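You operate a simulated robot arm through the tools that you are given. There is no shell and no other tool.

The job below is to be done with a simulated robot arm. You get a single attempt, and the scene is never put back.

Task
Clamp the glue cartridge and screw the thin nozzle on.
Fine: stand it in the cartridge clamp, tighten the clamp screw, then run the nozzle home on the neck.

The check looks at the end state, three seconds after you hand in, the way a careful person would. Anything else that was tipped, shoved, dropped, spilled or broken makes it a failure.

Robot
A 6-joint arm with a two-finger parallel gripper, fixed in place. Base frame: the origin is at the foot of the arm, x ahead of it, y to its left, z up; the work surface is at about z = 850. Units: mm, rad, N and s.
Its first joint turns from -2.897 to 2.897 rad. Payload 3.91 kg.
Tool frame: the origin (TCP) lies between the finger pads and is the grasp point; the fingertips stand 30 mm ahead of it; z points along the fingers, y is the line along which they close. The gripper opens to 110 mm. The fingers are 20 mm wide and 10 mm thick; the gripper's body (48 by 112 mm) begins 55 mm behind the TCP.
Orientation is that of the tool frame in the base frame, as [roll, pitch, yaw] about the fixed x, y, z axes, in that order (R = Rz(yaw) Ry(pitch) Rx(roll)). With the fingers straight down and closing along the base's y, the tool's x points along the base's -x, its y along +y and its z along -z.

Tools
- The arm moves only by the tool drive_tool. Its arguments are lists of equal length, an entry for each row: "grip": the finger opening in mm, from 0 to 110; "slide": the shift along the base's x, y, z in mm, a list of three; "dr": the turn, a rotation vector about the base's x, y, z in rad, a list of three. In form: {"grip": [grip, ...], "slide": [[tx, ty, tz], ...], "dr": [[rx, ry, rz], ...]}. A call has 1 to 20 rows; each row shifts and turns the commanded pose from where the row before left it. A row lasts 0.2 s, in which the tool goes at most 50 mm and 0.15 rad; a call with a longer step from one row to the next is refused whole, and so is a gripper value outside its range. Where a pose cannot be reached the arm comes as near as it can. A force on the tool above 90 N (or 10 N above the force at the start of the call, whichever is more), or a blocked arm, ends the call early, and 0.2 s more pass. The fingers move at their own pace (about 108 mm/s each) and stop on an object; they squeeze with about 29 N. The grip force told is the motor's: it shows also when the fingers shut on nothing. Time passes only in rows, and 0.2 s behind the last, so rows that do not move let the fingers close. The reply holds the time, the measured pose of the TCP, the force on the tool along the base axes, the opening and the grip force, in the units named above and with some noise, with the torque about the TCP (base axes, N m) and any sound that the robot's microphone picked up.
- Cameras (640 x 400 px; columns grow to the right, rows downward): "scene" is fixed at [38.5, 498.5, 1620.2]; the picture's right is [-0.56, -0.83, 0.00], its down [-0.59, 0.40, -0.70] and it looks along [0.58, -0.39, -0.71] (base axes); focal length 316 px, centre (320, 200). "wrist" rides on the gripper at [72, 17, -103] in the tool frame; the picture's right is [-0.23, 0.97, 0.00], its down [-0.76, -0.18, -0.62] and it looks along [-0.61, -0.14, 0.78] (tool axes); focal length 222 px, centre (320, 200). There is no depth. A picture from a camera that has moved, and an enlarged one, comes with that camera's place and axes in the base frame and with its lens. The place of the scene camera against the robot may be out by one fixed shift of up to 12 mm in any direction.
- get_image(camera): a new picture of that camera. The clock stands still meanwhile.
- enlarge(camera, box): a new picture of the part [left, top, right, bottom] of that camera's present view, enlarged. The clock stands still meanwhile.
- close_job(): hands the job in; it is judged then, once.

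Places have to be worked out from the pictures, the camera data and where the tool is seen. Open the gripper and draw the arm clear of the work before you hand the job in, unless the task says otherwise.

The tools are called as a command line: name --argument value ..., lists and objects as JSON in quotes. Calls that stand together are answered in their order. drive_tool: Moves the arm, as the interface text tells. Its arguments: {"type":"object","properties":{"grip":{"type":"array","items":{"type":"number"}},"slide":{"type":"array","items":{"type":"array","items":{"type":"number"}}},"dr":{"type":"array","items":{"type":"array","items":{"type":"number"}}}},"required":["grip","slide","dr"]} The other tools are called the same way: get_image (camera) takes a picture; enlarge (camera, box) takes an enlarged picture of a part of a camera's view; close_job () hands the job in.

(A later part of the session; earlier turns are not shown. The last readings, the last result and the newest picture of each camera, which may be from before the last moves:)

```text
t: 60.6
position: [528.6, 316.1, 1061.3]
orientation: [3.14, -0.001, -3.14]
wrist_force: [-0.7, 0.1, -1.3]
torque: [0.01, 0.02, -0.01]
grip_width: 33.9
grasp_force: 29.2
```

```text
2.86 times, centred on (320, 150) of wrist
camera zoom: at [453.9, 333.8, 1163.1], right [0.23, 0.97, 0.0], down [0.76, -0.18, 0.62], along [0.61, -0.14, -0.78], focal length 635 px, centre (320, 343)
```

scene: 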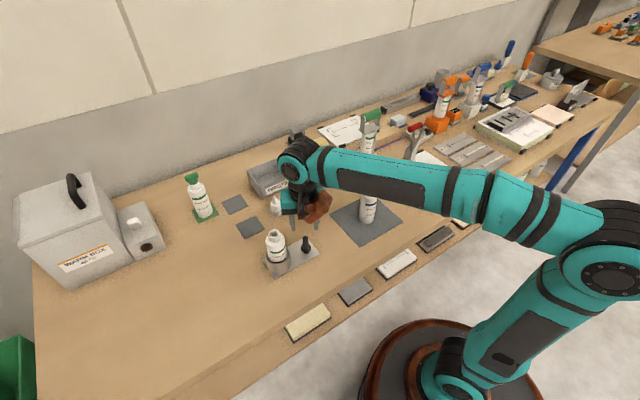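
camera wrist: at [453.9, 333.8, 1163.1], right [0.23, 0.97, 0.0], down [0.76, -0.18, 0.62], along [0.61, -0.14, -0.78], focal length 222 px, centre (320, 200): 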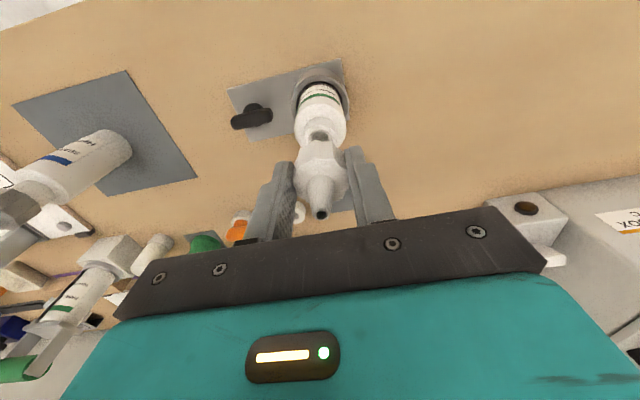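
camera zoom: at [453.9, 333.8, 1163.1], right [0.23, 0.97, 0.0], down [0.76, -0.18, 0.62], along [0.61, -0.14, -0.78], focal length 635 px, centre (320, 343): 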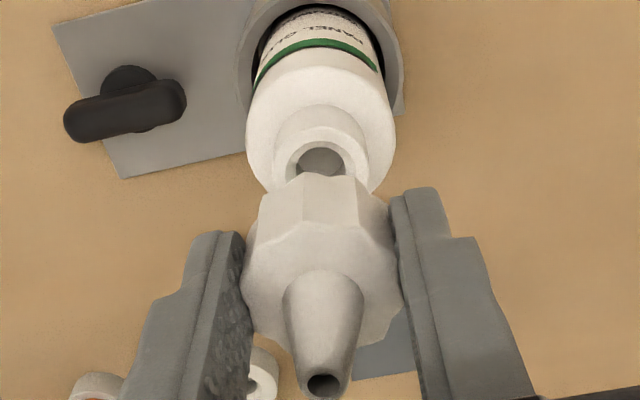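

The nozzle is held above the bottle. I'll rotate the tool counter-clockwise by about 2.96 rad in the air. That gives a long clockwise stroke for screwing on, and lets me measure the nozzle's offset from the tool axis with the fixed camera.

drive_tool --grip '[28, 28, 28, 28, 28, 28, 28, 28, 28, 28, 28, 28, 28, 28, 28, 28, 28, 28, 28, 28]' --slide '[[0, 0, 0], [0, 0, 0], [0, 0, 0], [0, 0, 0], [0, 0, 0], [0, 0, 0], [0, 0, 0], [0, 0, 0], [0, 0, 0], [0, 0, 0], [0, 0, 0], [0, 0, 0], [0, 0, 0], [0, 0, 0], [0, 0, 0], [0, 0, 0], [0, 0, 0], [0, 0, 0], [0, 0, 0], [0, 0, 0]]' --dr '[[0, 0, 0.148], [0, 0, 0.148], [0, 0, 0.148], [0, 0, 0.148], [0, 0, 0.148], [0, 0, 0.148], [0, 0, 0.148], [0, 0, 0.148], [0, 0, 0.148], [0, 0, 0.148], [0, 0, 0.148], [0, 0, 0.148], [0, 0, 0.148], [0, 0, 0.148], [0, 0, 0.148], [0, 0, 0.148], [0, 0, 0.148], [0, 0, 0.148], [0, 0, 0.148], [0, 0, 0.148]]'

get_image --camera "wrist"

enlarge --camera "scene" --box '[250, 190, 310, 250]'

enlarge --camera "wrist" --box '[260, 80, 380, 220]'

```text
t: 64.8
position: [528.9, 315.7, 1060.1]
orientation: [3.138, 0.002, -0.178]
wrist_force: [0.1, 0.3, -0.5]
torque: [-0.04, 0.01, 0.03]
grip_width: 33.7
grasp_force: 29.4
```

```text
taken
camera wrist: at [596.4, 287.5, 1162.8], right [-0.4, -0.92, 0.0], down [-0.72, 0.31, 0.62], along [-0.57, 0.25, -0.78], focal length 222 px, centre (320, 200)
```

wrist: 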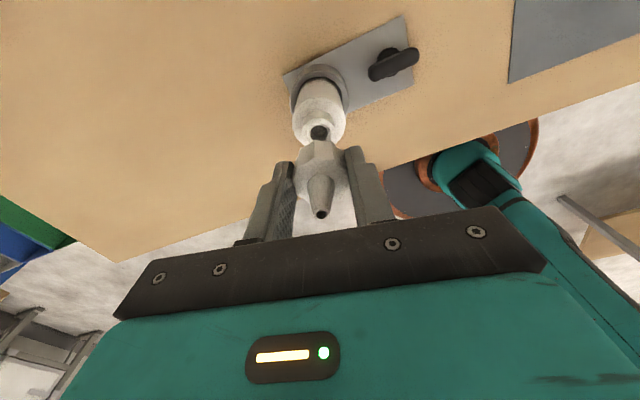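

```text
6.67 times, centred on (280, 220) of scene
camera zoom: at [38.5, 498.5, 1620.2], right [-0.56, -0.83, 0.0], down [-0.59, 0.4, -0.7], along [0.58, -0.39, -0.71], focal length 2106 px, centre (587, 67)
```

zoom: 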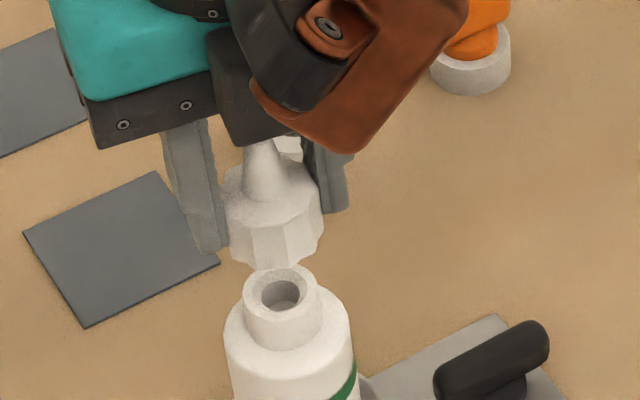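

```text
2.86 times, centred on (320, 150) of wrist
camera zoom: at [596.4, 287.5, 1162.8], right [-0.4, -0.92, 0.0], down [-0.72, 0.31, 0.62], along [-0.57, 0.25, -0.78], focal length 635 px, centre (320, 343)
```

zoom: 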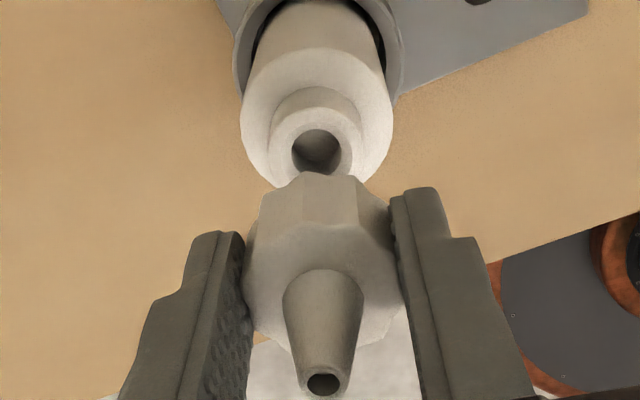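

The two opposite views show the neck at slightly different rows, so the neck is not exactly under the tool axis. I'll enlarge this view to measure the neck hole precisely.

enlarge --camera "wrist" --box '[290, 95, 350, 145]'

enlarge --camera "wrist" --box '[290, 150, 350, 220]'

enlarge --camera "scene" --box '[262, 205, 300, 240]'

```text
8.00 times, centred on (320, 120) of wrist
camera zoom: at [596.4, 287.5, 1162.8], right [-0.4, -0.92, 0.0], down [-0.72, 0.31, 0.62], along [-0.57, 0.25, -0.78], focal length 1777 px, centre (320, 840)
```

zoom: 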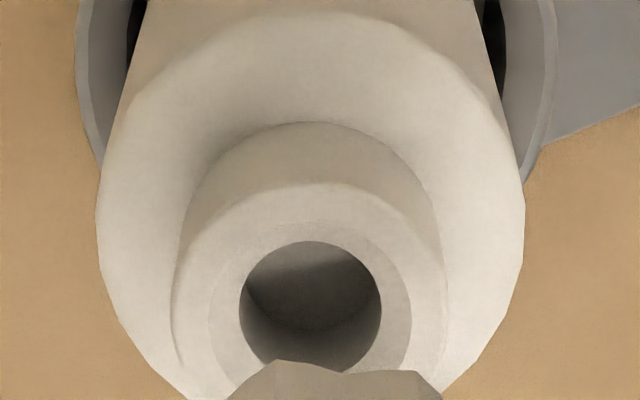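

```text
5.71 times, centred on (320, 185) of wrist
camera zoom: at [596.4, 287.5, 1162.8], right [-0.4, -0.92, 0.0], down [-0.72, 0.31, 0.62], along [-0.57, 0.25, -0.78], focal length 1269 px, centre (320, 286)
```

zoom: 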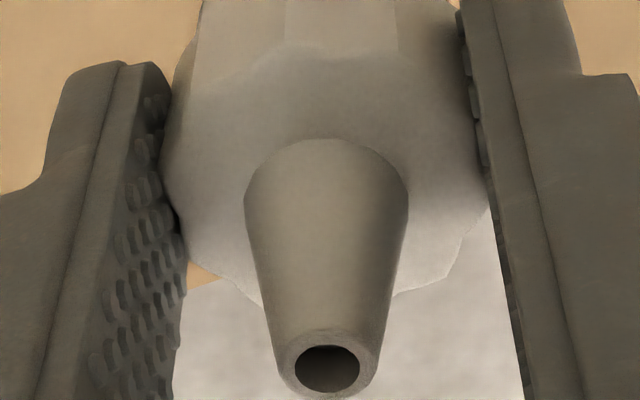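

```text
11.43 times, centred on (281, 222) of scene
camera zoom: at [38.5, 498.5, 1620.2], right [-0.56, -0.83, 0.0], down [-0.59, 0.4, -0.7], along [0.58, -0.39, -0.71], focal length 3611 px, centre (766, -57)
```

zoom: 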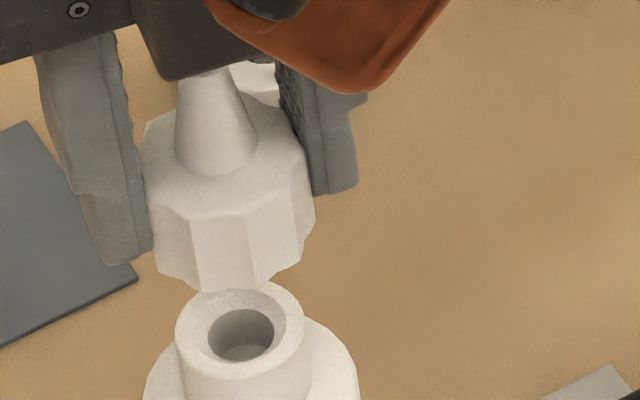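

From both wrist views and the fixed camera, the nozzle axis is about (-4.5, +0.7) mm off the neck axis. I'll shift (+4.4, -0.6) and lower 18 mm, which keeps the stud above the neck, then re-check.

drive_tool --grip '[28, 28, 28, 28, 28]' --slide '[[2.2, -0.3, -4], [2.2, -0.3, -5], [0, 0, -5], [0, 0, -4], [0, 0, 0]]' --dr '[[0, 0, 0], [0, 0, 0], [0, 0, 0], [0, 0, 0], [0, 0, 0]]'

enlarge --camera "scene" --box '[258, 200, 304, 245]'

enlarge --camera "wrist" --box '[280, 90, 360, 210]'

```text
t: 66.0
position: [533.1, 315.8, 1042.1]
orientation: [3.139, 0.001, -0.181]
wrist_force: [-0.3, 0.5, 0.0]
torque: [-0.01, -0.02, -0.02]
grip_width: 33.8
grasp_force: 28.8
```

```text
8.89 times, centred on (281, 222) of scene
camera zoom: at [38.5, 498.5, 1620.2], right [-0.56, -0.83, 0.0], down [-0.59, 0.4, -0.7], along [0.58, -0.39, -0.71], focal length 2808 px, centre (667, 0)
```

zoom: 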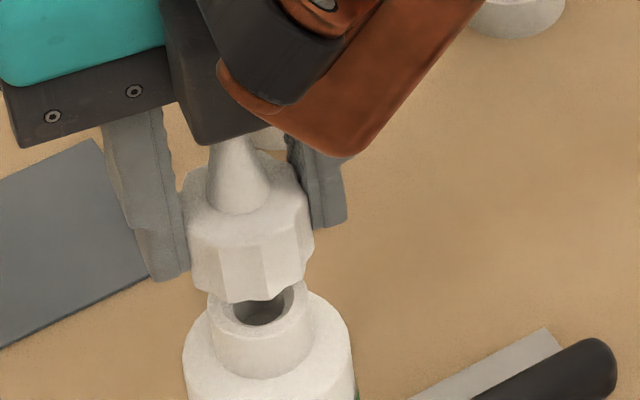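

```text
3.33 times, centred on (320, 150) of wrist
camera zoom: at [601.2, 287.2, 1144.3], right [-0.4, -0.92, 0.0], down [-0.72, 0.31, 0.62], along [-0.57, 0.25, -0.78], focal length 740 px, centre (320, 367)
```

zoom: 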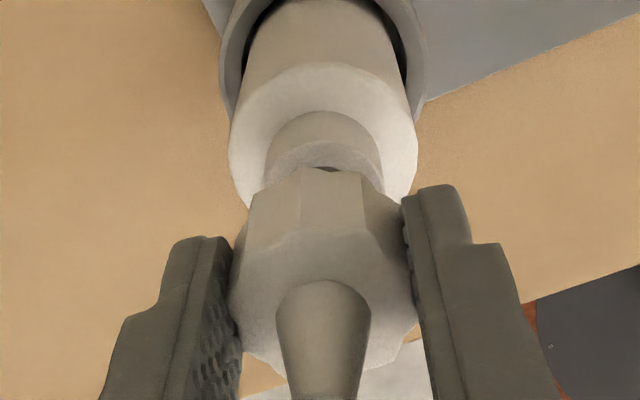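

The nozzle now looks roughly above the neck. I'll zoom in on the gap in both cameras to refine before lowering.

enlarge --camera "wrist" --box '[295, 120, 345, 155]'

enlarge --camera "scene" --box '[268, 215, 298, 240]'

```text
11.43 times, centred on (320, 138) of wrist
camera zoom: at [601.2, 287.2, 1144.3], right [-0.4, -0.92, 0.0], down [-0.72, 0.31, 0.62], along [-0.57, 0.25, -0.78], focal length 2538 px, centre (320, 914)
```

zoom: 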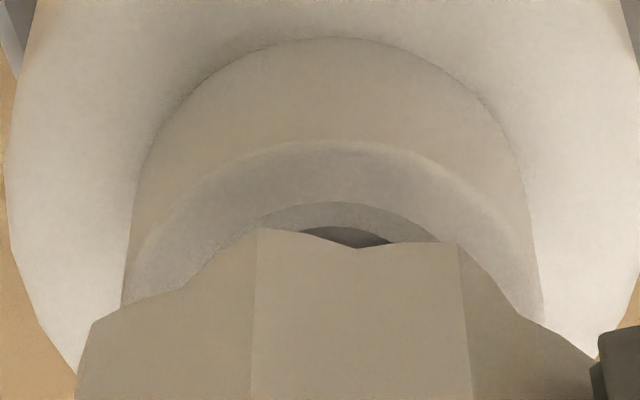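

```text
16.00 times, centred on (283, 228) of scene
camera zoom: at [38.5, 498.5, 1620.2], right [-0.56, -0.83, 0.0], down [-0.59, 0.4, -0.7], along [0.58, -0.39, -0.71], focal length 5055 px, centre (912, -240)
```

zoom: 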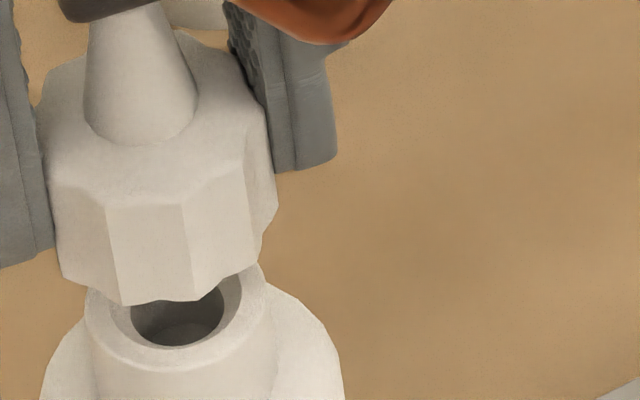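

Combining the wrist and scene measurements, the nozzle and neck axes agree within about 0.5 mm, and the neck mouth has a chamfer lead-in. I'll lower slowly and watch the force.

drive_tool --grip '[28, 28, 28, 28, 28]' --slide '[[0, 0, -1.5], [0, 0, -1.5], [0, 0, -1.5], [0, 0, -1.5], [0, 0, 0]]' --dr '[[0, 0, 0], [0, 0, 0], [0, 0, 0], [0, 0, 0], [0, 0, 0]]'

enlarge --camera "scene" --box '[268, 210, 298, 240]'

```text
t: 67.2
position: [534.1, 315.4, 1036.6]
orientation: [3.14, 0.002, -0.179]
wrist_force: [0.3, 0.3, -0.8]
torque: [-0.01, 0.01, 0.01]
grip_width: 33.6
grasp_force: 28.9
```

```text
13.33 times, centred on (283, 225) of scene
camera zoom: at [38.5, 498.5, 1620.2], right [-0.56, -0.83, 0.0], down [-0.59, 0.4, -0.7], along [0.58, -0.39, -0.71], focal length 4212 px, centre (813, -133)
```

zoom: 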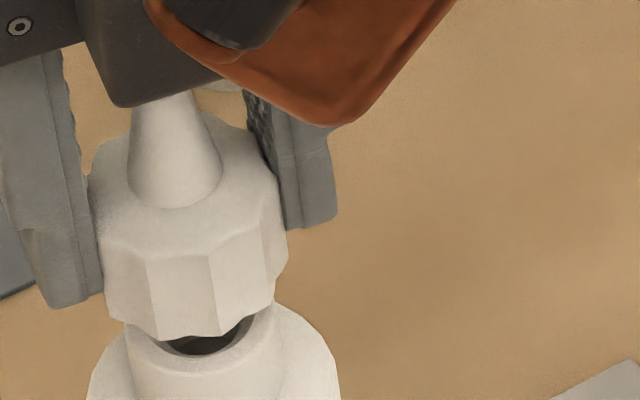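

No contact yet. I'll continue down 5 mm in 1 mm steps.

drive_tool --grip '[28, 28, 28, 28, 28, 28]' --slide '[[0, 0, -1], [0, 0, -1], [0, 0, -1], [0, 0, -1], [0, 0, -1], [0, 0, 0]]' --dr '[[0, 0, 0], [0, 0, 0], [0, 0, 0], [0, 0, 0], [0, 0, 0], [0, 0, 0]]'

enlarge --camera "scene" --box '[268, 210, 298, 240]'

enlarge --camera "wrist" --box '[295, 120, 345, 160]'

```text
t: 68.7
position: [532.8, 316.6, 1032.9]
orientation: [3.139, 0.003, -0.181]
wrist_force: [0.6, 0.7, -0.5]
torque: [0.0, 0.0, 0.01]
grip_width: 33.8
grasp_force: 29.1
```

```text
13.33 times, centred on (283, 225) of scene
camera zoom: at [38.5, 498.5, 1620.2], right [-0.56, -0.83, 0.0], down [-0.59, 0.4, -0.7], along [0.58, -0.39, -0.71], focal length 4212 px, centre (813, -133)
```

zoom: 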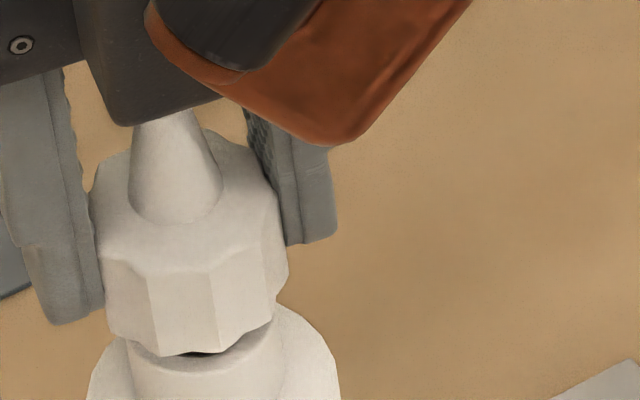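

```text
10.00 times, centred on (320, 140) of wrist
camera zoom: at [601.3, 287.4, 1134.1], right [-0.4, -0.92, 0.0], down [-0.72, 0.31, 0.62], along [-0.57, 0.25, -0.78], focal length 2221 px, centre (320, 800)
```

zoom: 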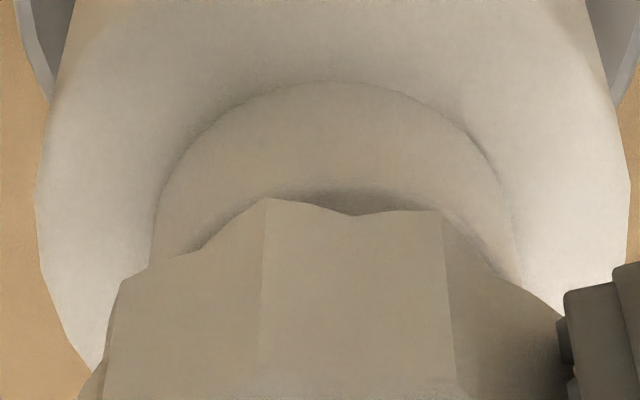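

Still free, with the fluted bottom about 9 mm above the neck top. I'll keep lowering in 1 mm steps.

drive_tool --grip '[28, 28, 28, 28, 28]' --slide '[[0, 0, -1], [0, 0, -1], [0, 0, -1], [0, 0, -1], [0, 0, 0]]' --dr '[[0, 0, 0], [0, 0, 0], [0, 0, 0], [0, 0, 0], [0, 0, 0]]'

enlarge --camera "scene" --box '[268, 210, 298, 240]'

```text
t: 69.8
position: [533.8, 314.4, 1027.6]
orientation: [3.14, 0.001, -0.18]
wrist_force: [-0.9, -0.6, 0.0]
torque: [0.02, 0.04, 0.01]
grip_width: 33.5
grasp_force: 29.0
```

```text
13.33 times, centred on (283, 225) of scene
camera zoom: at [38.5, 498.5, 1620.2], right [-0.56, -0.83, 0.0], down [-0.59, 0.4, -0.7], along [0.58, -0.39, -0.71], focal length 4212 px, centre (813, -133)
```

zoom: 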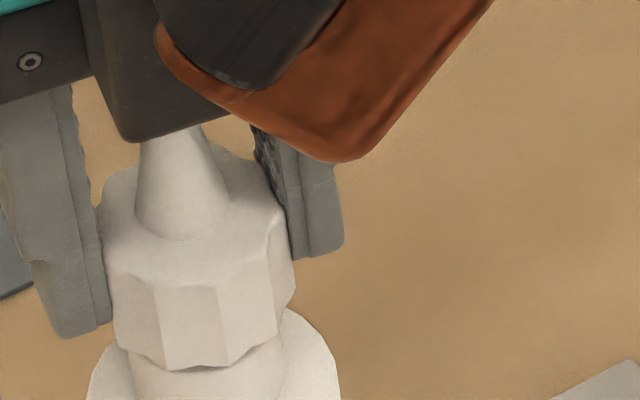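

The tool seems to have moved slightly sideways in the last step. I'll take a wrist picture to read the camera pose and check for lateral displacement.

enlarge --camera "wrist" --box '[295, 120, 345, 160]'

enlarge --camera "scene" --box '[268, 210, 298, 240]'

```text
10.00 times, centred on (320, 140) of wrist
camera zoom: at [600.9, 286.6, 1129.8], right [-0.4, -0.92, 0.0], down [-0.72, 0.31, 0.62], along [-0.57, 0.25, -0.78], focal length 2221 px, centre (320, 800)
```

zoom: 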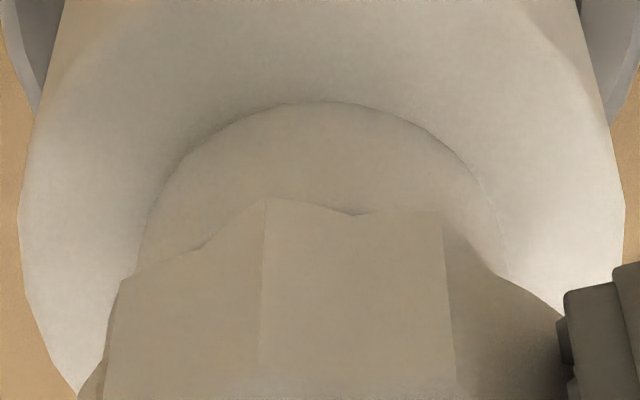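

```text
13.33 times, centred on (283, 225) of scene
camera zoom: at [38.5, 498.5, 1620.2], right [-0.56, -0.83, 0.0], down [-0.59, 0.4, -0.7], along [0.58, -0.39, -0.71], focal length 4212 px, centre (813, -133)
```

zoom: 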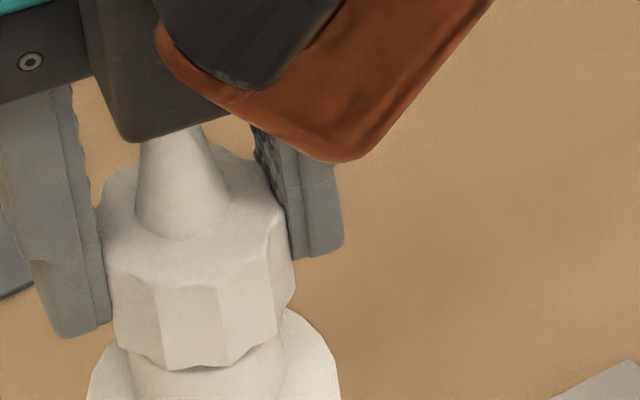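

The camera pose shows a lateral change of about 0.9 mm with almost no force. I'll hold still for two rows and re-read, to see whether this is arm wander or contact.

drive_tool --grip '[28, 28]' --slide '[[0, 0, 0], [0, 0, 0]]' --dr '[[0, 0, 0], [0, 0, 0]]'

enlarge --camera "wrist" --box '[295, 120, 345, 160]'

```text
t: 70.5
position: [533.5, 315.6, 1027.4]
orientation: [3.14, 0.001, -0.18]
wrist_force: [-0.1, -0.5, 0.7]
torque: [-0.02, -0.03, -0.01]
grip_width: 33.5
grasp_force: 29.2
```

```text
10.00 times, centred on (320, 140) of wrist
camera zoom: at [601.0, 286.6, 1129.8], right [-0.4, -0.92, 0.0], down [-0.72, 0.31, 0.62], along [-0.57, 0.25, -0.78], focal length 2221 px, centre (320, 800)
```

zoom: 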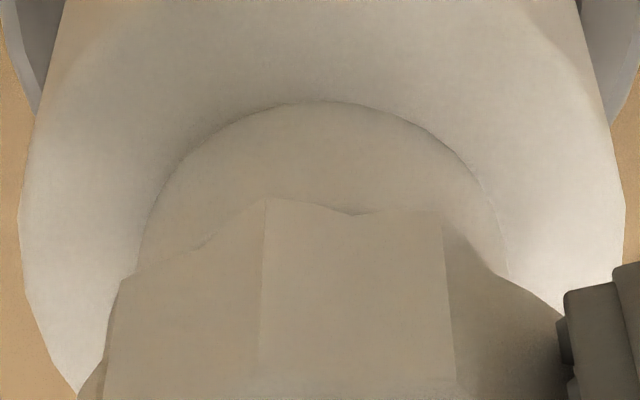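

The tool is static, so I'll correct the sideways drift by (+0.2, +0.6) and keep lowering in 1 mm steps. The gap is about 5 mm.

drive_tool --grip '[28, 28, 28, 28, 28]' --slide '[[0.2, 0.6, 0], [0, 0, -1], [0, 0, -1], [0, 0, -1], [0, 0, 0]]' --dr '[[0, 0, 0], [0, 0, 0], [0, 0, 0], [0, 0, 0], [0, 0, 0]]'

enlarge --camera "wrist" --box '[295, 120, 345, 160]'

enlarge --camera "scene" --box '[268, 210, 298, 240]'

```text
t: 71.7
position: [533.7, 315.0, 1024.4]
orientation: [3.141, 0.001, -0.18]
wrist_force: [3.6, -7.2, -3.4]
torque: [0.16, -0.26, 0.04]
grip_width: 33.7
grasp_force: 28.5
```

```text
10.00 times, centred on (320, 140) of wrist
camera zoom: at [601.0, 286.9, 1127.0], right [-0.4, -0.92, 0.0], down [-0.72, 0.31, 0.62], along [-0.57, 0.25, -0.78], focal length 2221 px, centre (320, 800)
```

zoom: 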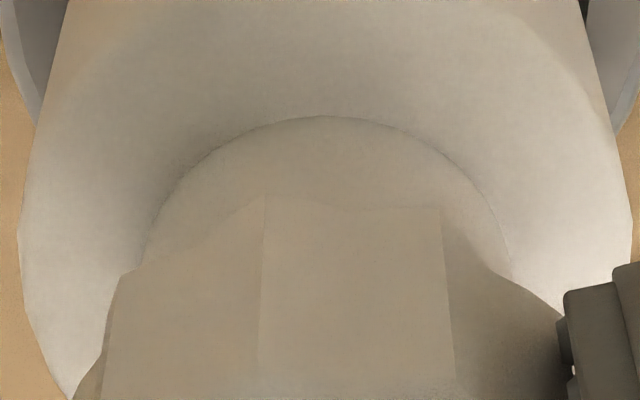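

```text
13.33 times, centred on (283, 225) of scene
camera zoom: at [38.5, 498.5, 1620.2], right [-0.56, -0.83, 0.0], down [-0.59, 0.4, -0.7], along [0.58, -0.39, -0.71], focal length 4212 px, centre (813, -133)
```

zoom: 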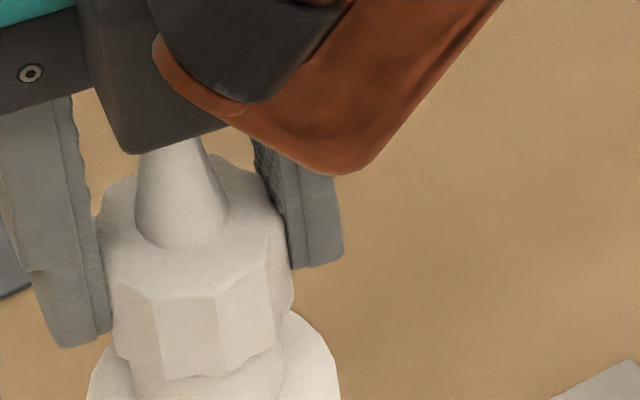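

A side force of (3.6, -7.2) N now shows the stud is inside the neck hole and being guided. I'll relax the sideways position by (+0.2, -0.5) and keep lowering gently.

drive_tool --grip '[28, 28, 28]' --slide '[[0.2, -0.5, 0], [0, 0, -0.7], [0, 0, 0]]' --dr '[[0, 0, 0], [0, 0, 0], [0, 0, 0]]'

```text
t: 72.5
position: [533.6, 314.0, 1024.5]
orientation: [3.139, 0.003, -0.18]
wrist_force: [5.6, -7.8, -1.4]
torque: [0.07, -0.26, 0.06]
grip_width: 33.8
grasp_force: 29.1
```

The side force persists, so I'll shift a bit more the same way and re-read.

drive_tool --grip '[28, 28, 28]' --slide '[[0.3, -0.4, 0], [0, 0, 0], [0, 0, 0]]' --dr '[[0, 0, 0], [0, 0, 0], [0, 0, 0]]'

enlarge --camera "wrist" --box '[295, 120, 345, 160]'

```text
t: 73.2
position: [532.5, 315.7, 1023.8]
orientation: [3.141, 0.001, -0.179]
wrist_force: [0.4, -4.5, 0.5]
torque: [0.23, -0.01, 0.01]
grip_width: 33.7
grasp_force: 29.2
```

```text
10.00 times, centred on (320, 140) of wrist
camera zoom: at [601.0, 286.9, 1126.4], right [-0.4, -0.92, 0.0], down [-0.72, 0.31, 0.62], along [-0.57, 0.25, -0.78], focal length 2221 px, centre (320, 800)
```

zoom: 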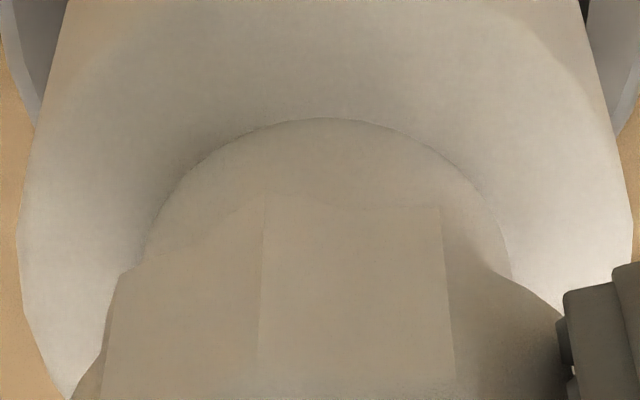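

The camera pose stayed put while the force eased, so the stud is captured in the hole. I'll relax y by another -0.3 and lower 1.5 mm in small steps.

drive_tool --grip '[28, 28, 28, 28]' --slide '[[0, -0.3, 0], [0, 0, -0.7], [0, 0, -0.8], [0, 0, 0]]' --dr '[[0, 0, 0], [0, 0, 0], [0, 0, 0], [0, 0, 0]]'

```text
t: 74.2
position: [532.9, 315.9, 1022.7]
orientation: [3.14, 0.003, -0.179]
wrist_force: [-2.8, 1.8, 10.9]
torque: [0.22, 0.19, -0.02]
grip_width: 33.5
grasp_force: 28.7
```

Axial contact now reads +10.9 N. I'll check visually how close the nozzle flange is to the neck top.

enlarge --camera "scene" --box '[266, 212, 300, 242]'

enlarge --camera "wrist" --box '[295, 120, 345, 160]'

```text
13.33 times, centred on (283, 227) of scene
camera zoom: at [38.5, 498.5, 1620.2], right [-0.56, -0.83, 0.0], down [-0.59, 0.4, -0.7], along [0.58, -0.39, -0.71], focal length 4212 px, centre (813, -160)
```

zoom: 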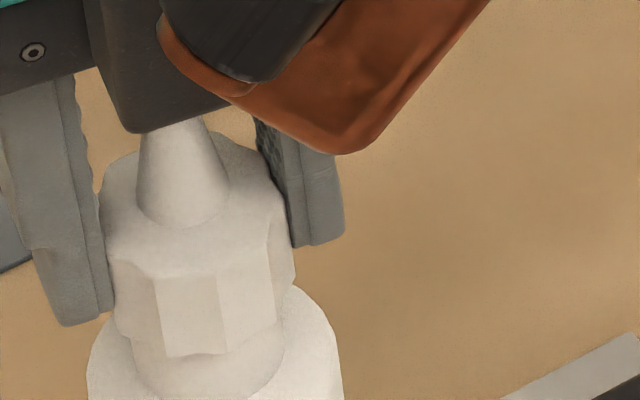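

```text
10.00 times, centred on (320, 140) of wrist
camera zoom: at [600.9, 286.7, 1125.6], right [-0.4, -0.92, 0.0], down [-0.72, 0.31, 0.62], along [-0.57, 0.25, -0.78], focal length 2221 px, centre (320, 800)
```

zoom: 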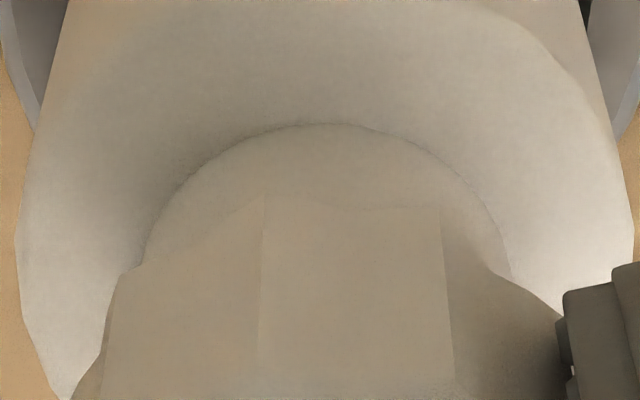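

The flange looks about 1 mm above the neck, with light axial contact at the thread start. I'll begin turning clockwise 0.5 rad without descending and see whether the thread pulls the nozzle down.

drive_tool --grip '[28, 28, 28, 28, 28, 28]' --slide '[[0, 0, 0], [0, 0, 0], [0, 0, 0], [0, 0, 0], [0, 0, 0], [0, 0, 0]]' --dr '[[0, 0, -0.1], [0, 0, -0.1], [0, 0, -0.1], [0, 0, -0.1], [0, 0, -0.1], [0, 0, 0]]'

enlarge --camera "scene" --box '[266, 212, 300, 242]'

```text
t: 75.7
position: [532.7, 313.9, 1022.9]
orientation: [3.14, 0.001, -0.682]
wrist_force: [-8.2, -7.0, 10.3]
torque: [-0.07, 0.13, 0.0]
grip_width: 33.7
grasp_force: 29.1
```

```text
13.33 times, centred on (283, 227) of scene
camera zoom: at [38.5, 498.5, 1620.2], right [-0.56, -0.83, 0.0], down [-0.59, 0.4, -0.7], along [0.58, -0.39, -0.71], focal length 4212 px, centre (813, -160)
```

zoom: 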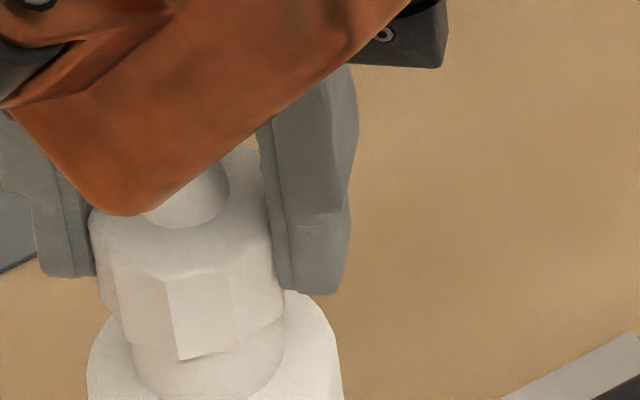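

Torque is low but a side force of (-8, -7) N appeared. The nozzle axis is a few mm off the tool axis, so turning about the TCP swings it. I'll compensate by sliding (-0.7, -1.2) and re-read.

drive_tool --grip '[28, 28, 28]' --slide '[[-0.4, -0.6, 0], [-0.3, -0.6, 0], [0, 0, 0]]' --dr '[[0, 0, 0], [0, 0, 0], [0, 0, 0]]'

enlarge --camera "wrist" --box '[280, 90, 360, 210]'

```text
t: 76.5
position: [532.8, 314.6, 1022.1]
orientation: [3.141, 0.002, -0.68]
wrist_force: [-2.3, 0.8, 7.5]
torque: [0.27, -0.13, 0.01]
grip_width: 33.5
grasp_force: 28.7
```

```text
3.33 times, centred on (320, 150) of wrist
camera zoom: at [578.0, 256.3, 1124.8], right [-0.79, -0.61, 0.0], down [-0.48, 0.62, 0.62], along [-0.38, 0.49, -0.78], focal length 740 px, centre (320, 367)
```

zoom: 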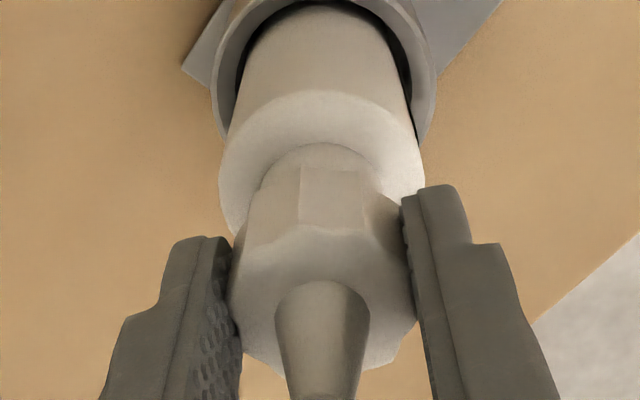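

Forces are now small. The nozzle axis is about 3 mm toward tool -x, so I'll add a compensating slide to each turning row. I'll turn another 0.5 rad clockwise and watch the axial force.

drive_tool --grip '[28, 28, 28, 28, 28, 28]' --slide '[[-0.2, -0.224, 0], [-0.221, -0.202, 0], [-0.241, -0.18, 0], [-0.257, -0.154, 0], [-0.271, -0.128, 0], [0, 0, 0]]' --dr '[[0, 0, -0.1], [0, 0, -0.1], [0, 0, -0.1], [0, 0, -0.1], [0, 0, -0.1], [0, 0, 0]]'

enlarge --camera "wrist" --box '[280, 90, 360, 210]'

enlarge --camera "scene" --box '[262, 208, 304, 244]'

```text
t: 77.8
position: [530.7, 313.5, 1022.1]
orientation: [3.139, 0.002, -1.182]
wrist_force: [-1.0, 3.0, 7.6]
torque: [0.22, -0.24, -0.01]
grip_width: 33.6
grasp_force: 28.5
```

```text
3.33 times, centred on (320, 150) of wrist
camera zoom: at [543.0, 240.6, 1124.4], right [-0.99, -0.16, 0.0], down [-0.12, 0.77, 0.62], along [-0.1, 0.62, -0.78], focal length 740 px, centre (320, 367)
```

zoom: 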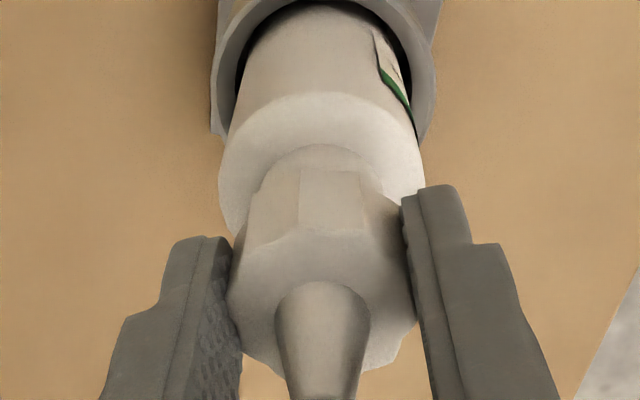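

```text
11.11 times, centred on (283, 226) of scene
camera zoom: at [38.5, 498.5, 1620.2], right [-0.56, -0.83, 0.0], down [-0.59, 0.4, -0.7], along [0.58, -0.39, -0.71], focal length 3510 px, centre (731, -89)
```

zoom: 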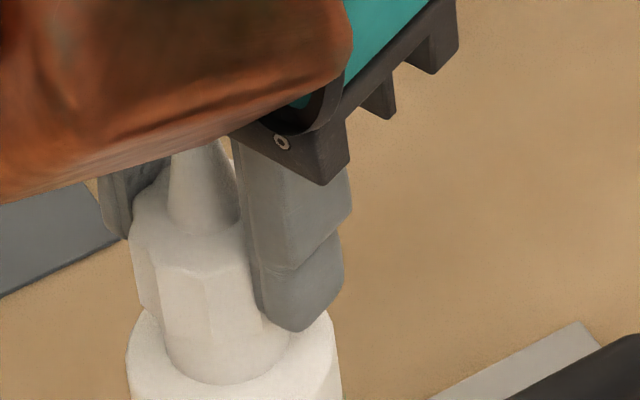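

The camera height is dropping slowly with rotation (1125.6, then 1124.8, then 1124.4), so the thread seems to be engaging. I'll continue clockwise 1.0 rad with compensation.

drive_tool --grip '[28, 28, 28, 28, 28, 28, 28, 28, 28, 28, 28]' --slide '[[-0.283, -0.1, 0], [-0.291, -0.072, 0], [-0.297, -0.042, 0], [-0.3, -0.012, 0], [-0.299, 0.018, 0], [-0.296, 0.047, 0], [-0.29, 0.077, 0], [-0.281, 0.106, 0], [-0.269, 0.133, 0], [-0.254, 0.159, 0], [0, 0, 0]]' --dr '[[0, 0, -0.1], [0, 0, -0.1], [0, 0, -0.1], [0, 0, -0.1], [0, 0, -0.1], [0, 0, -0.1], [0, 0, -0.1], [0, 0, -0.1], [0, 0, -0.1], [0, 0, -0.1], [0, 0, 0]]'

enlarge --camera "wrist" --box '[280, 90, 360, 210]'

enlarge --camera "scene" --box '[250, 200, 330, 280]'

```text
t: 80.2
position: [528.3, 312.7, 1022.4]
orientation: [3.14, 0.002, -2.181]
wrist_force: [9.9, 8.4, 2.7]
torque: [0.04, -0.55, -0.04]
grip_width: 33.4
grasp_force: 28.6
```

```text
3.33 times, centred on (320, 150) of wrist
camera zoom: at [472.7, 264.5, 1124.0], right [-0.67, 0.74, 0.0], down [0.58, 0.52, 0.62], along [0.46, 0.42, -0.78], focal length 740 px, centre (320, 367)
```

zoom: 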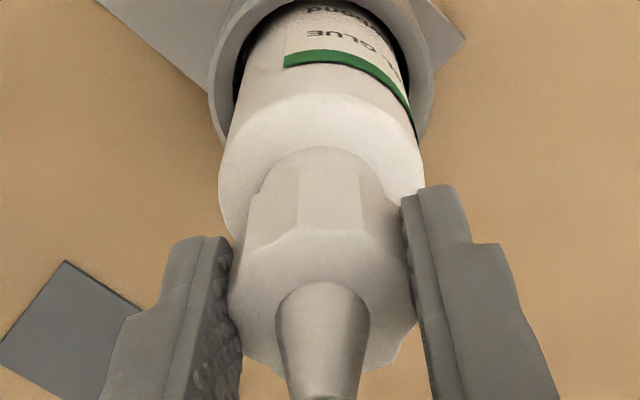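

```text
5.00 times, centred on (290, 240) of scene
camera zoom: at [38.5, 498.5, 1620.2], right [-0.56, -0.83, 0.0], down [-0.59, 0.4, -0.7], along [0.58, -0.39, -0.71], focal length 1580 px, centre (470, 0)
```

zoom: 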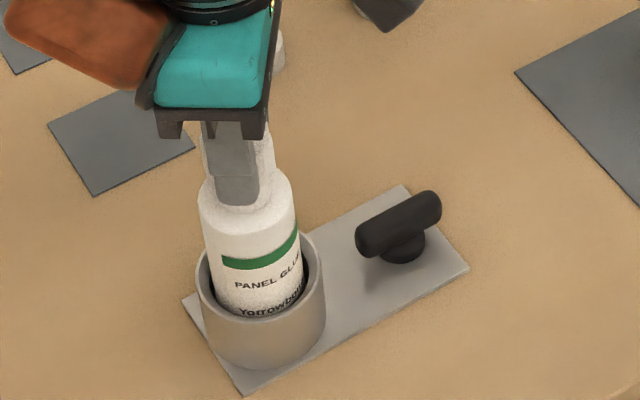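

The descent continues at about 0.4 mm per rad and Fz is falling, so the thread is working. I'll trim the side offset by (+0.4, +0.4) and keep turning with a slight downward follow.

drive_tool --grip '[28, 28, 28, 28, 28, 28, 28, 28, 28, 28]' --slide '[[0.4, 0.4, 0], [-0.236, 0.183, -0.05], [-0.218, 0.206, -0.05], [-0.195, 0.227, -0.05], [-0.172, 0.245, -0.05], [-0.148, 0.263, -0.05], [-0.12, 0.275, -0.05], [-0.092, 0.285, -0.05], [-0.063, 0.293, -0.05], [0, 0, 0]]' --dr '[[0, 0, 0], [0, 0, -0.1], [0, 0, -0.1], [0, 0, -0.1], [0, 0, -0.1], [0, 0, -0.1], [0, 0, -0.1], [0, 0, -0.1], [0, 0, -0.1], [0, 0, 0]]'

enlarge --camera "wrist" --box '[280, 90, 360, 210]'

enlarge --camera "scene" --box '[262, 205, 304, 244]'

```text
t: 82.5
position: [528.1, 314.3, 1021.6]
orientation: [3.14, 0.001, -2.981]
wrist_force: [0.4, -4.6, 0.1]
torque: [-0.47, -0.01, 0.01]
grip_width: 33.4
grasp_force: 28.5
```

```text
3.33 times, centred on (320, 150) of wrist
camera zoom: at [452.5, 321.4, 1124.0], right [0.07, 1.0, 0.0], down [0.78, -0.06, 0.62], along [0.62, -0.04, -0.78], focal length 740 px, centre (320, 367)
```

zoom: 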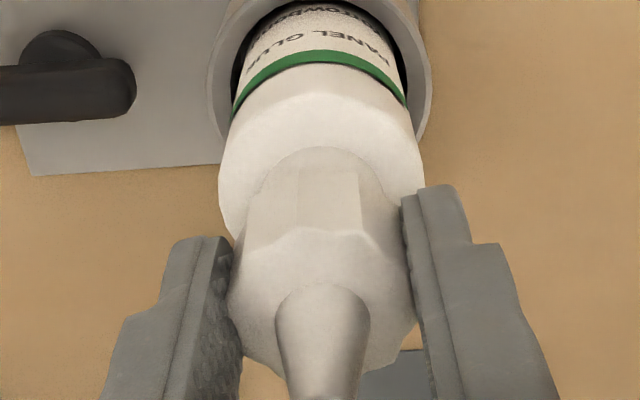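

```text
10.26 times, centred on (283, 224) of scene
camera zoom: at [38.5, 498.5, 1620.2], right [-0.56, -0.83, 0.0], down [-0.59, 0.4, -0.7], along [0.58, -0.39, -0.71], focal length 3240 px, centre (700, -51)
```

zoom: 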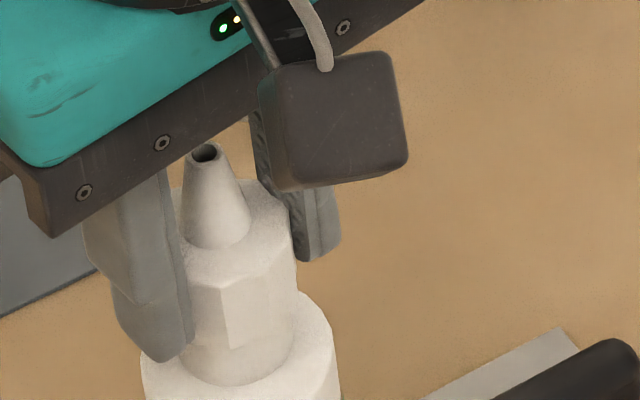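

I'll zoom in on the flange/neck contact in the wrist view to compare with the earlier frame.

enlarge --camera "wrist" --box '[295, 120, 345, 160]'

enlarge --camera "scene" --box '[266, 220, 296, 248]'

```text
10.00 times, centred on (320, 140) of wrist
camera zoom: at [452.5, 321.4, 1124.0], right [0.07, 1.0, 0.0], down [0.78, -0.06, 0.62], along [0.62, -0.04, -0.78], focal length 2221 px, centre (320, 800)
```

zoom: 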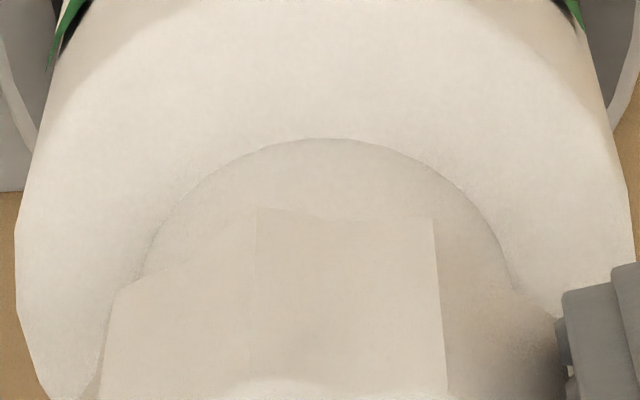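

```text
14.29 times, centred on (281, 234) of scene
camera zoom: at [38.5, 498.5, 1620.2], right [-0.56, -0.83, 0.0], down [-0.59, 0.4, -0.7], along [0.58, -0.39, -0.71], focal length 4513 px, centre (877, -286)
```

zoom: 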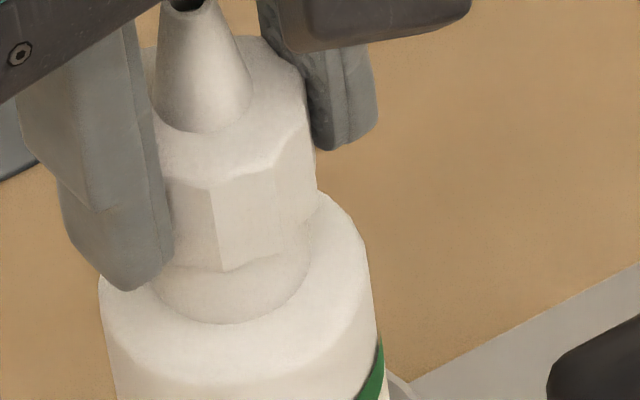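

The flange sits about 0.5 mm above the neck after roughly 2.8 rad of turning, with slight slip in the grip. I'll add a little downward pressure and continue another 0.7 rad clockwise.

drive_tool --grip '[28, 28, 28, 28, 28, 28, 28, 28, 28]' --slide '[[0, -0.2, -0.3], [-0.033, 0.298, -0.05], [-0.004, 0.3, -0.05], [0.027, 0.299, -0.05], [0.056, 0.295, -0.05], [0.085, 0.287, -0.05], [0.114, 0.278, -0.05], [0.14, 0.264, -0.05], [0, 0, 0]]' --dr '[[0, 0, 0], [0, 0, -0.1], [0, 0, -0.1], [0, 0, -0.1], [0, 0, -0.1], [0, 0, -0.1], [0, 0, -0.1], [0, 0, -0.1], [0, 0, 0]]'

enlarge --camera "wrist" --box '[295, 120, 345, 160]'

enlarge --camera "scene" --box '[266, 220, 296, 248]'

```text
t: 84.5
position: [528.2, 316.0, 1021.3]
orientation: [3.139, 0.001, 2.6]
wrist_force: [-2.8, -16.0, 0.0]
torque: [-0.44, 0.05, 0.47]
grip_width: 32.6
grasp_force: 29.2
```

```text
10.00 times, centred on (320, 140) of wrist
camera zoom: at [474.1, 370.0, 1123.2], right [0.7, 0.72, 0.0], down [0.56, -0.55, 0.62], along [0.45, -0.43, -0.78], focal length 2221 px, centre (320, 800)
```

zoom: 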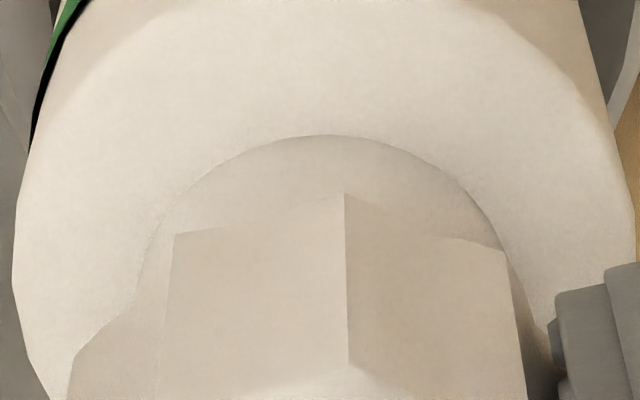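

```text
14.29 times, centred on (281, 234) of scene
camera zoom: at [38.5, 498.5, 1620.2], right [-0.56, -0.83, 0.0], down [-0.59, 0.4, -0.7], along [0.58, -0.39, -0.71], focal length 4513 px, centre (877, -286)
```

zoom: 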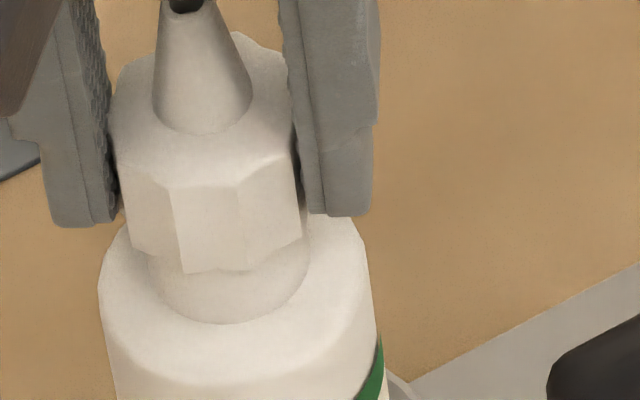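

Torque about z jumped to 0.47 N·m and the nozzle slipped in the grip, so it has tightened with the flange at neck level. I'll ease the side force by (-0.1, -0.6), apply a bit more clockwise turn and see whether the torque holds.

drive_tool --grip '[28, 28, 28, 28]' --slide '[[-0.1, -0.6, 0], [0, 0, 0], [0.08, 0.12, 0], [0, 0, 0]]' --dr '[[0, 0, 0], [0, 0, 0], [0, 0, -0.05], [0, 0, 0]]'

enlarge --camera "wrist" --box '[295, 120, 345, 160]'

```text
t: 85.5
position: [528.0, 318.3, 1020.2]
orientation: [3.14, 0.002, 2.554]
wrist_force: [-1.7, -9.1, -0.9]
torque: [-0.27, 0.07, 0.6]
grip_width: 32.7
grasp_force: 29.7
```

```text
10.00 times, centred on (320, 140) of wrist
camera zoom: at [476.2, 372.8, 1123.5], right [0.73, 0.68, 0.0], down [0.53, -0.57, 0.62], along [0.43, -0.45, -0.78], focal length 2221 px, centre (320, 800)
```

zoom: 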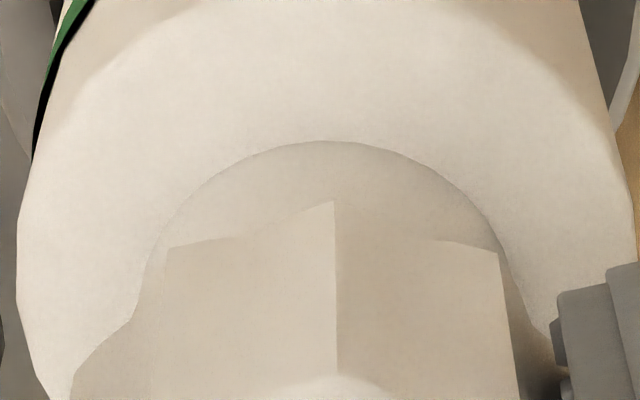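

The torque reads 0.6 N·m and the nozzle no longer turns with the tool, so it is home and tight; the bottle label hasn't rotated. I'll relax the side load, open the fingers gently, and inspect.

drive_tool --grip '[28, 28, 33, 36, 40, 48, 60]' --slide '[[0, -0.4, 0], [0, 0, 0], [0, 0, 0], [0, 0, 0], [0, 0, 0], [0, 0, 0], [0, 0, 0]]' --dr '[[0, 0, 0.03], [0, 0, 0], [0, 0, 0], [0, 0, 0], [0, 0, 0], [0, 0, 0], [0, 0, 0]]'

enlarge --camera "wrist" --box '[270, 90, 370, 220]'

enlarge --camera "scene" --box '[258, 205, 304, 250]'

```text
t: 87.0
position: [528.9, 315.9, 1021.2]
orientation: [3.139, 0.002, 2.584]
wrist_force: [0.0, 0.9, -0.5]
torque: [0.0, -0.01, -0.01]
grip_width: 59.9
grasp_force: 0.2
```

```text
3.08 times, centred on (320, 155) of wrist
camera zoom: at [475.2, 370.1, 1123.1], right [0.71, 0.71, 0.0], down [0.55, -0.56, 0.62], along [0.44, -0.44, -0.78], focal length 684 px, centre (320, 338)
```

zoom: 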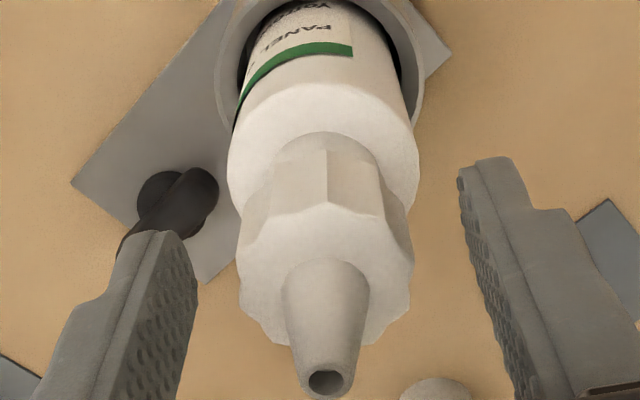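

```text
8.89 times, centred on (281, 228) of scene
camera zoom: at [38.5, 498.5, 1620.2], right [-0.56, -0.83, 0.0], down [-0.59, 0.4, -0.7], along [0.58, -0.39, -0.71], focal length 2808 px, centre (667, -44)
```

zoom: 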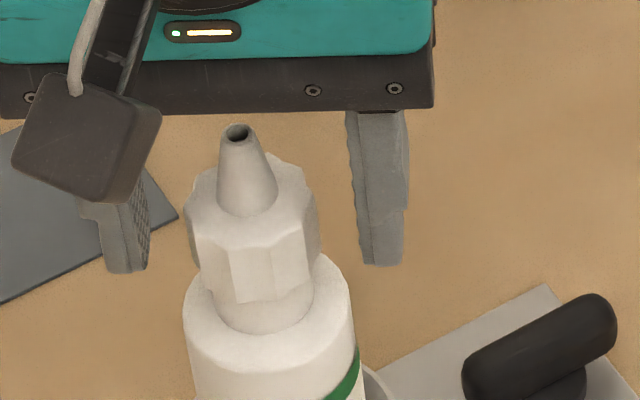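

The nozzle sits upright on the neck. I'll zoom in on the seam from the fixed camera for any gap.

enlarge --camera "scene" --box '[270, 215, 294, 240]'

enlarge --camera "wrist" --box '[300, 125, 340, 165]'

```text
16.00 times, centred on (282, 228) of scene
camera zoom: at [38.5, 498.5, 1620.2], right [-0.56, -0.83, 0.0], down [-0.59, 0.4, -0.7], along [0.58, -0.39, -0.71], focal length 5055 px, centre (928, -240)
```

zoom: 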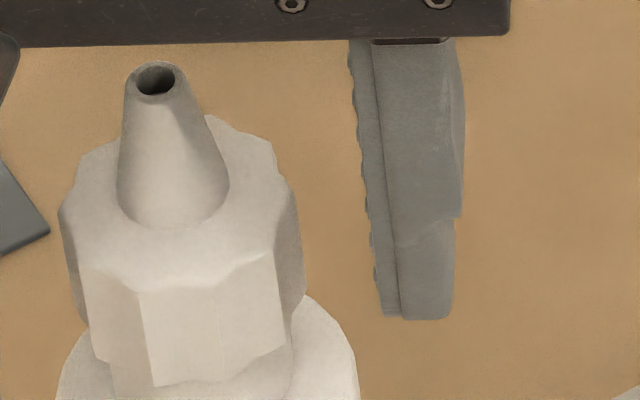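

```text
10.00 times, centred on (320, 145) of wrist
camera zoom: at [475.2, 370.1, 1123.1], right [0.71, 0.71, 0.0], down [0.55, -0.56, 0.62], along [0.44, -0.44, -0.78], focal length 2221 px, centre (320, 750)
```

zoom: 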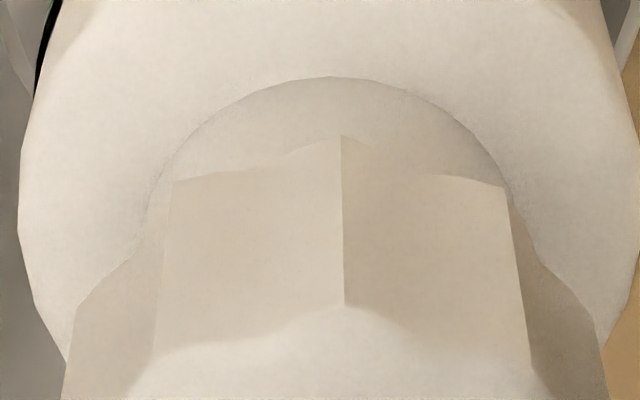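

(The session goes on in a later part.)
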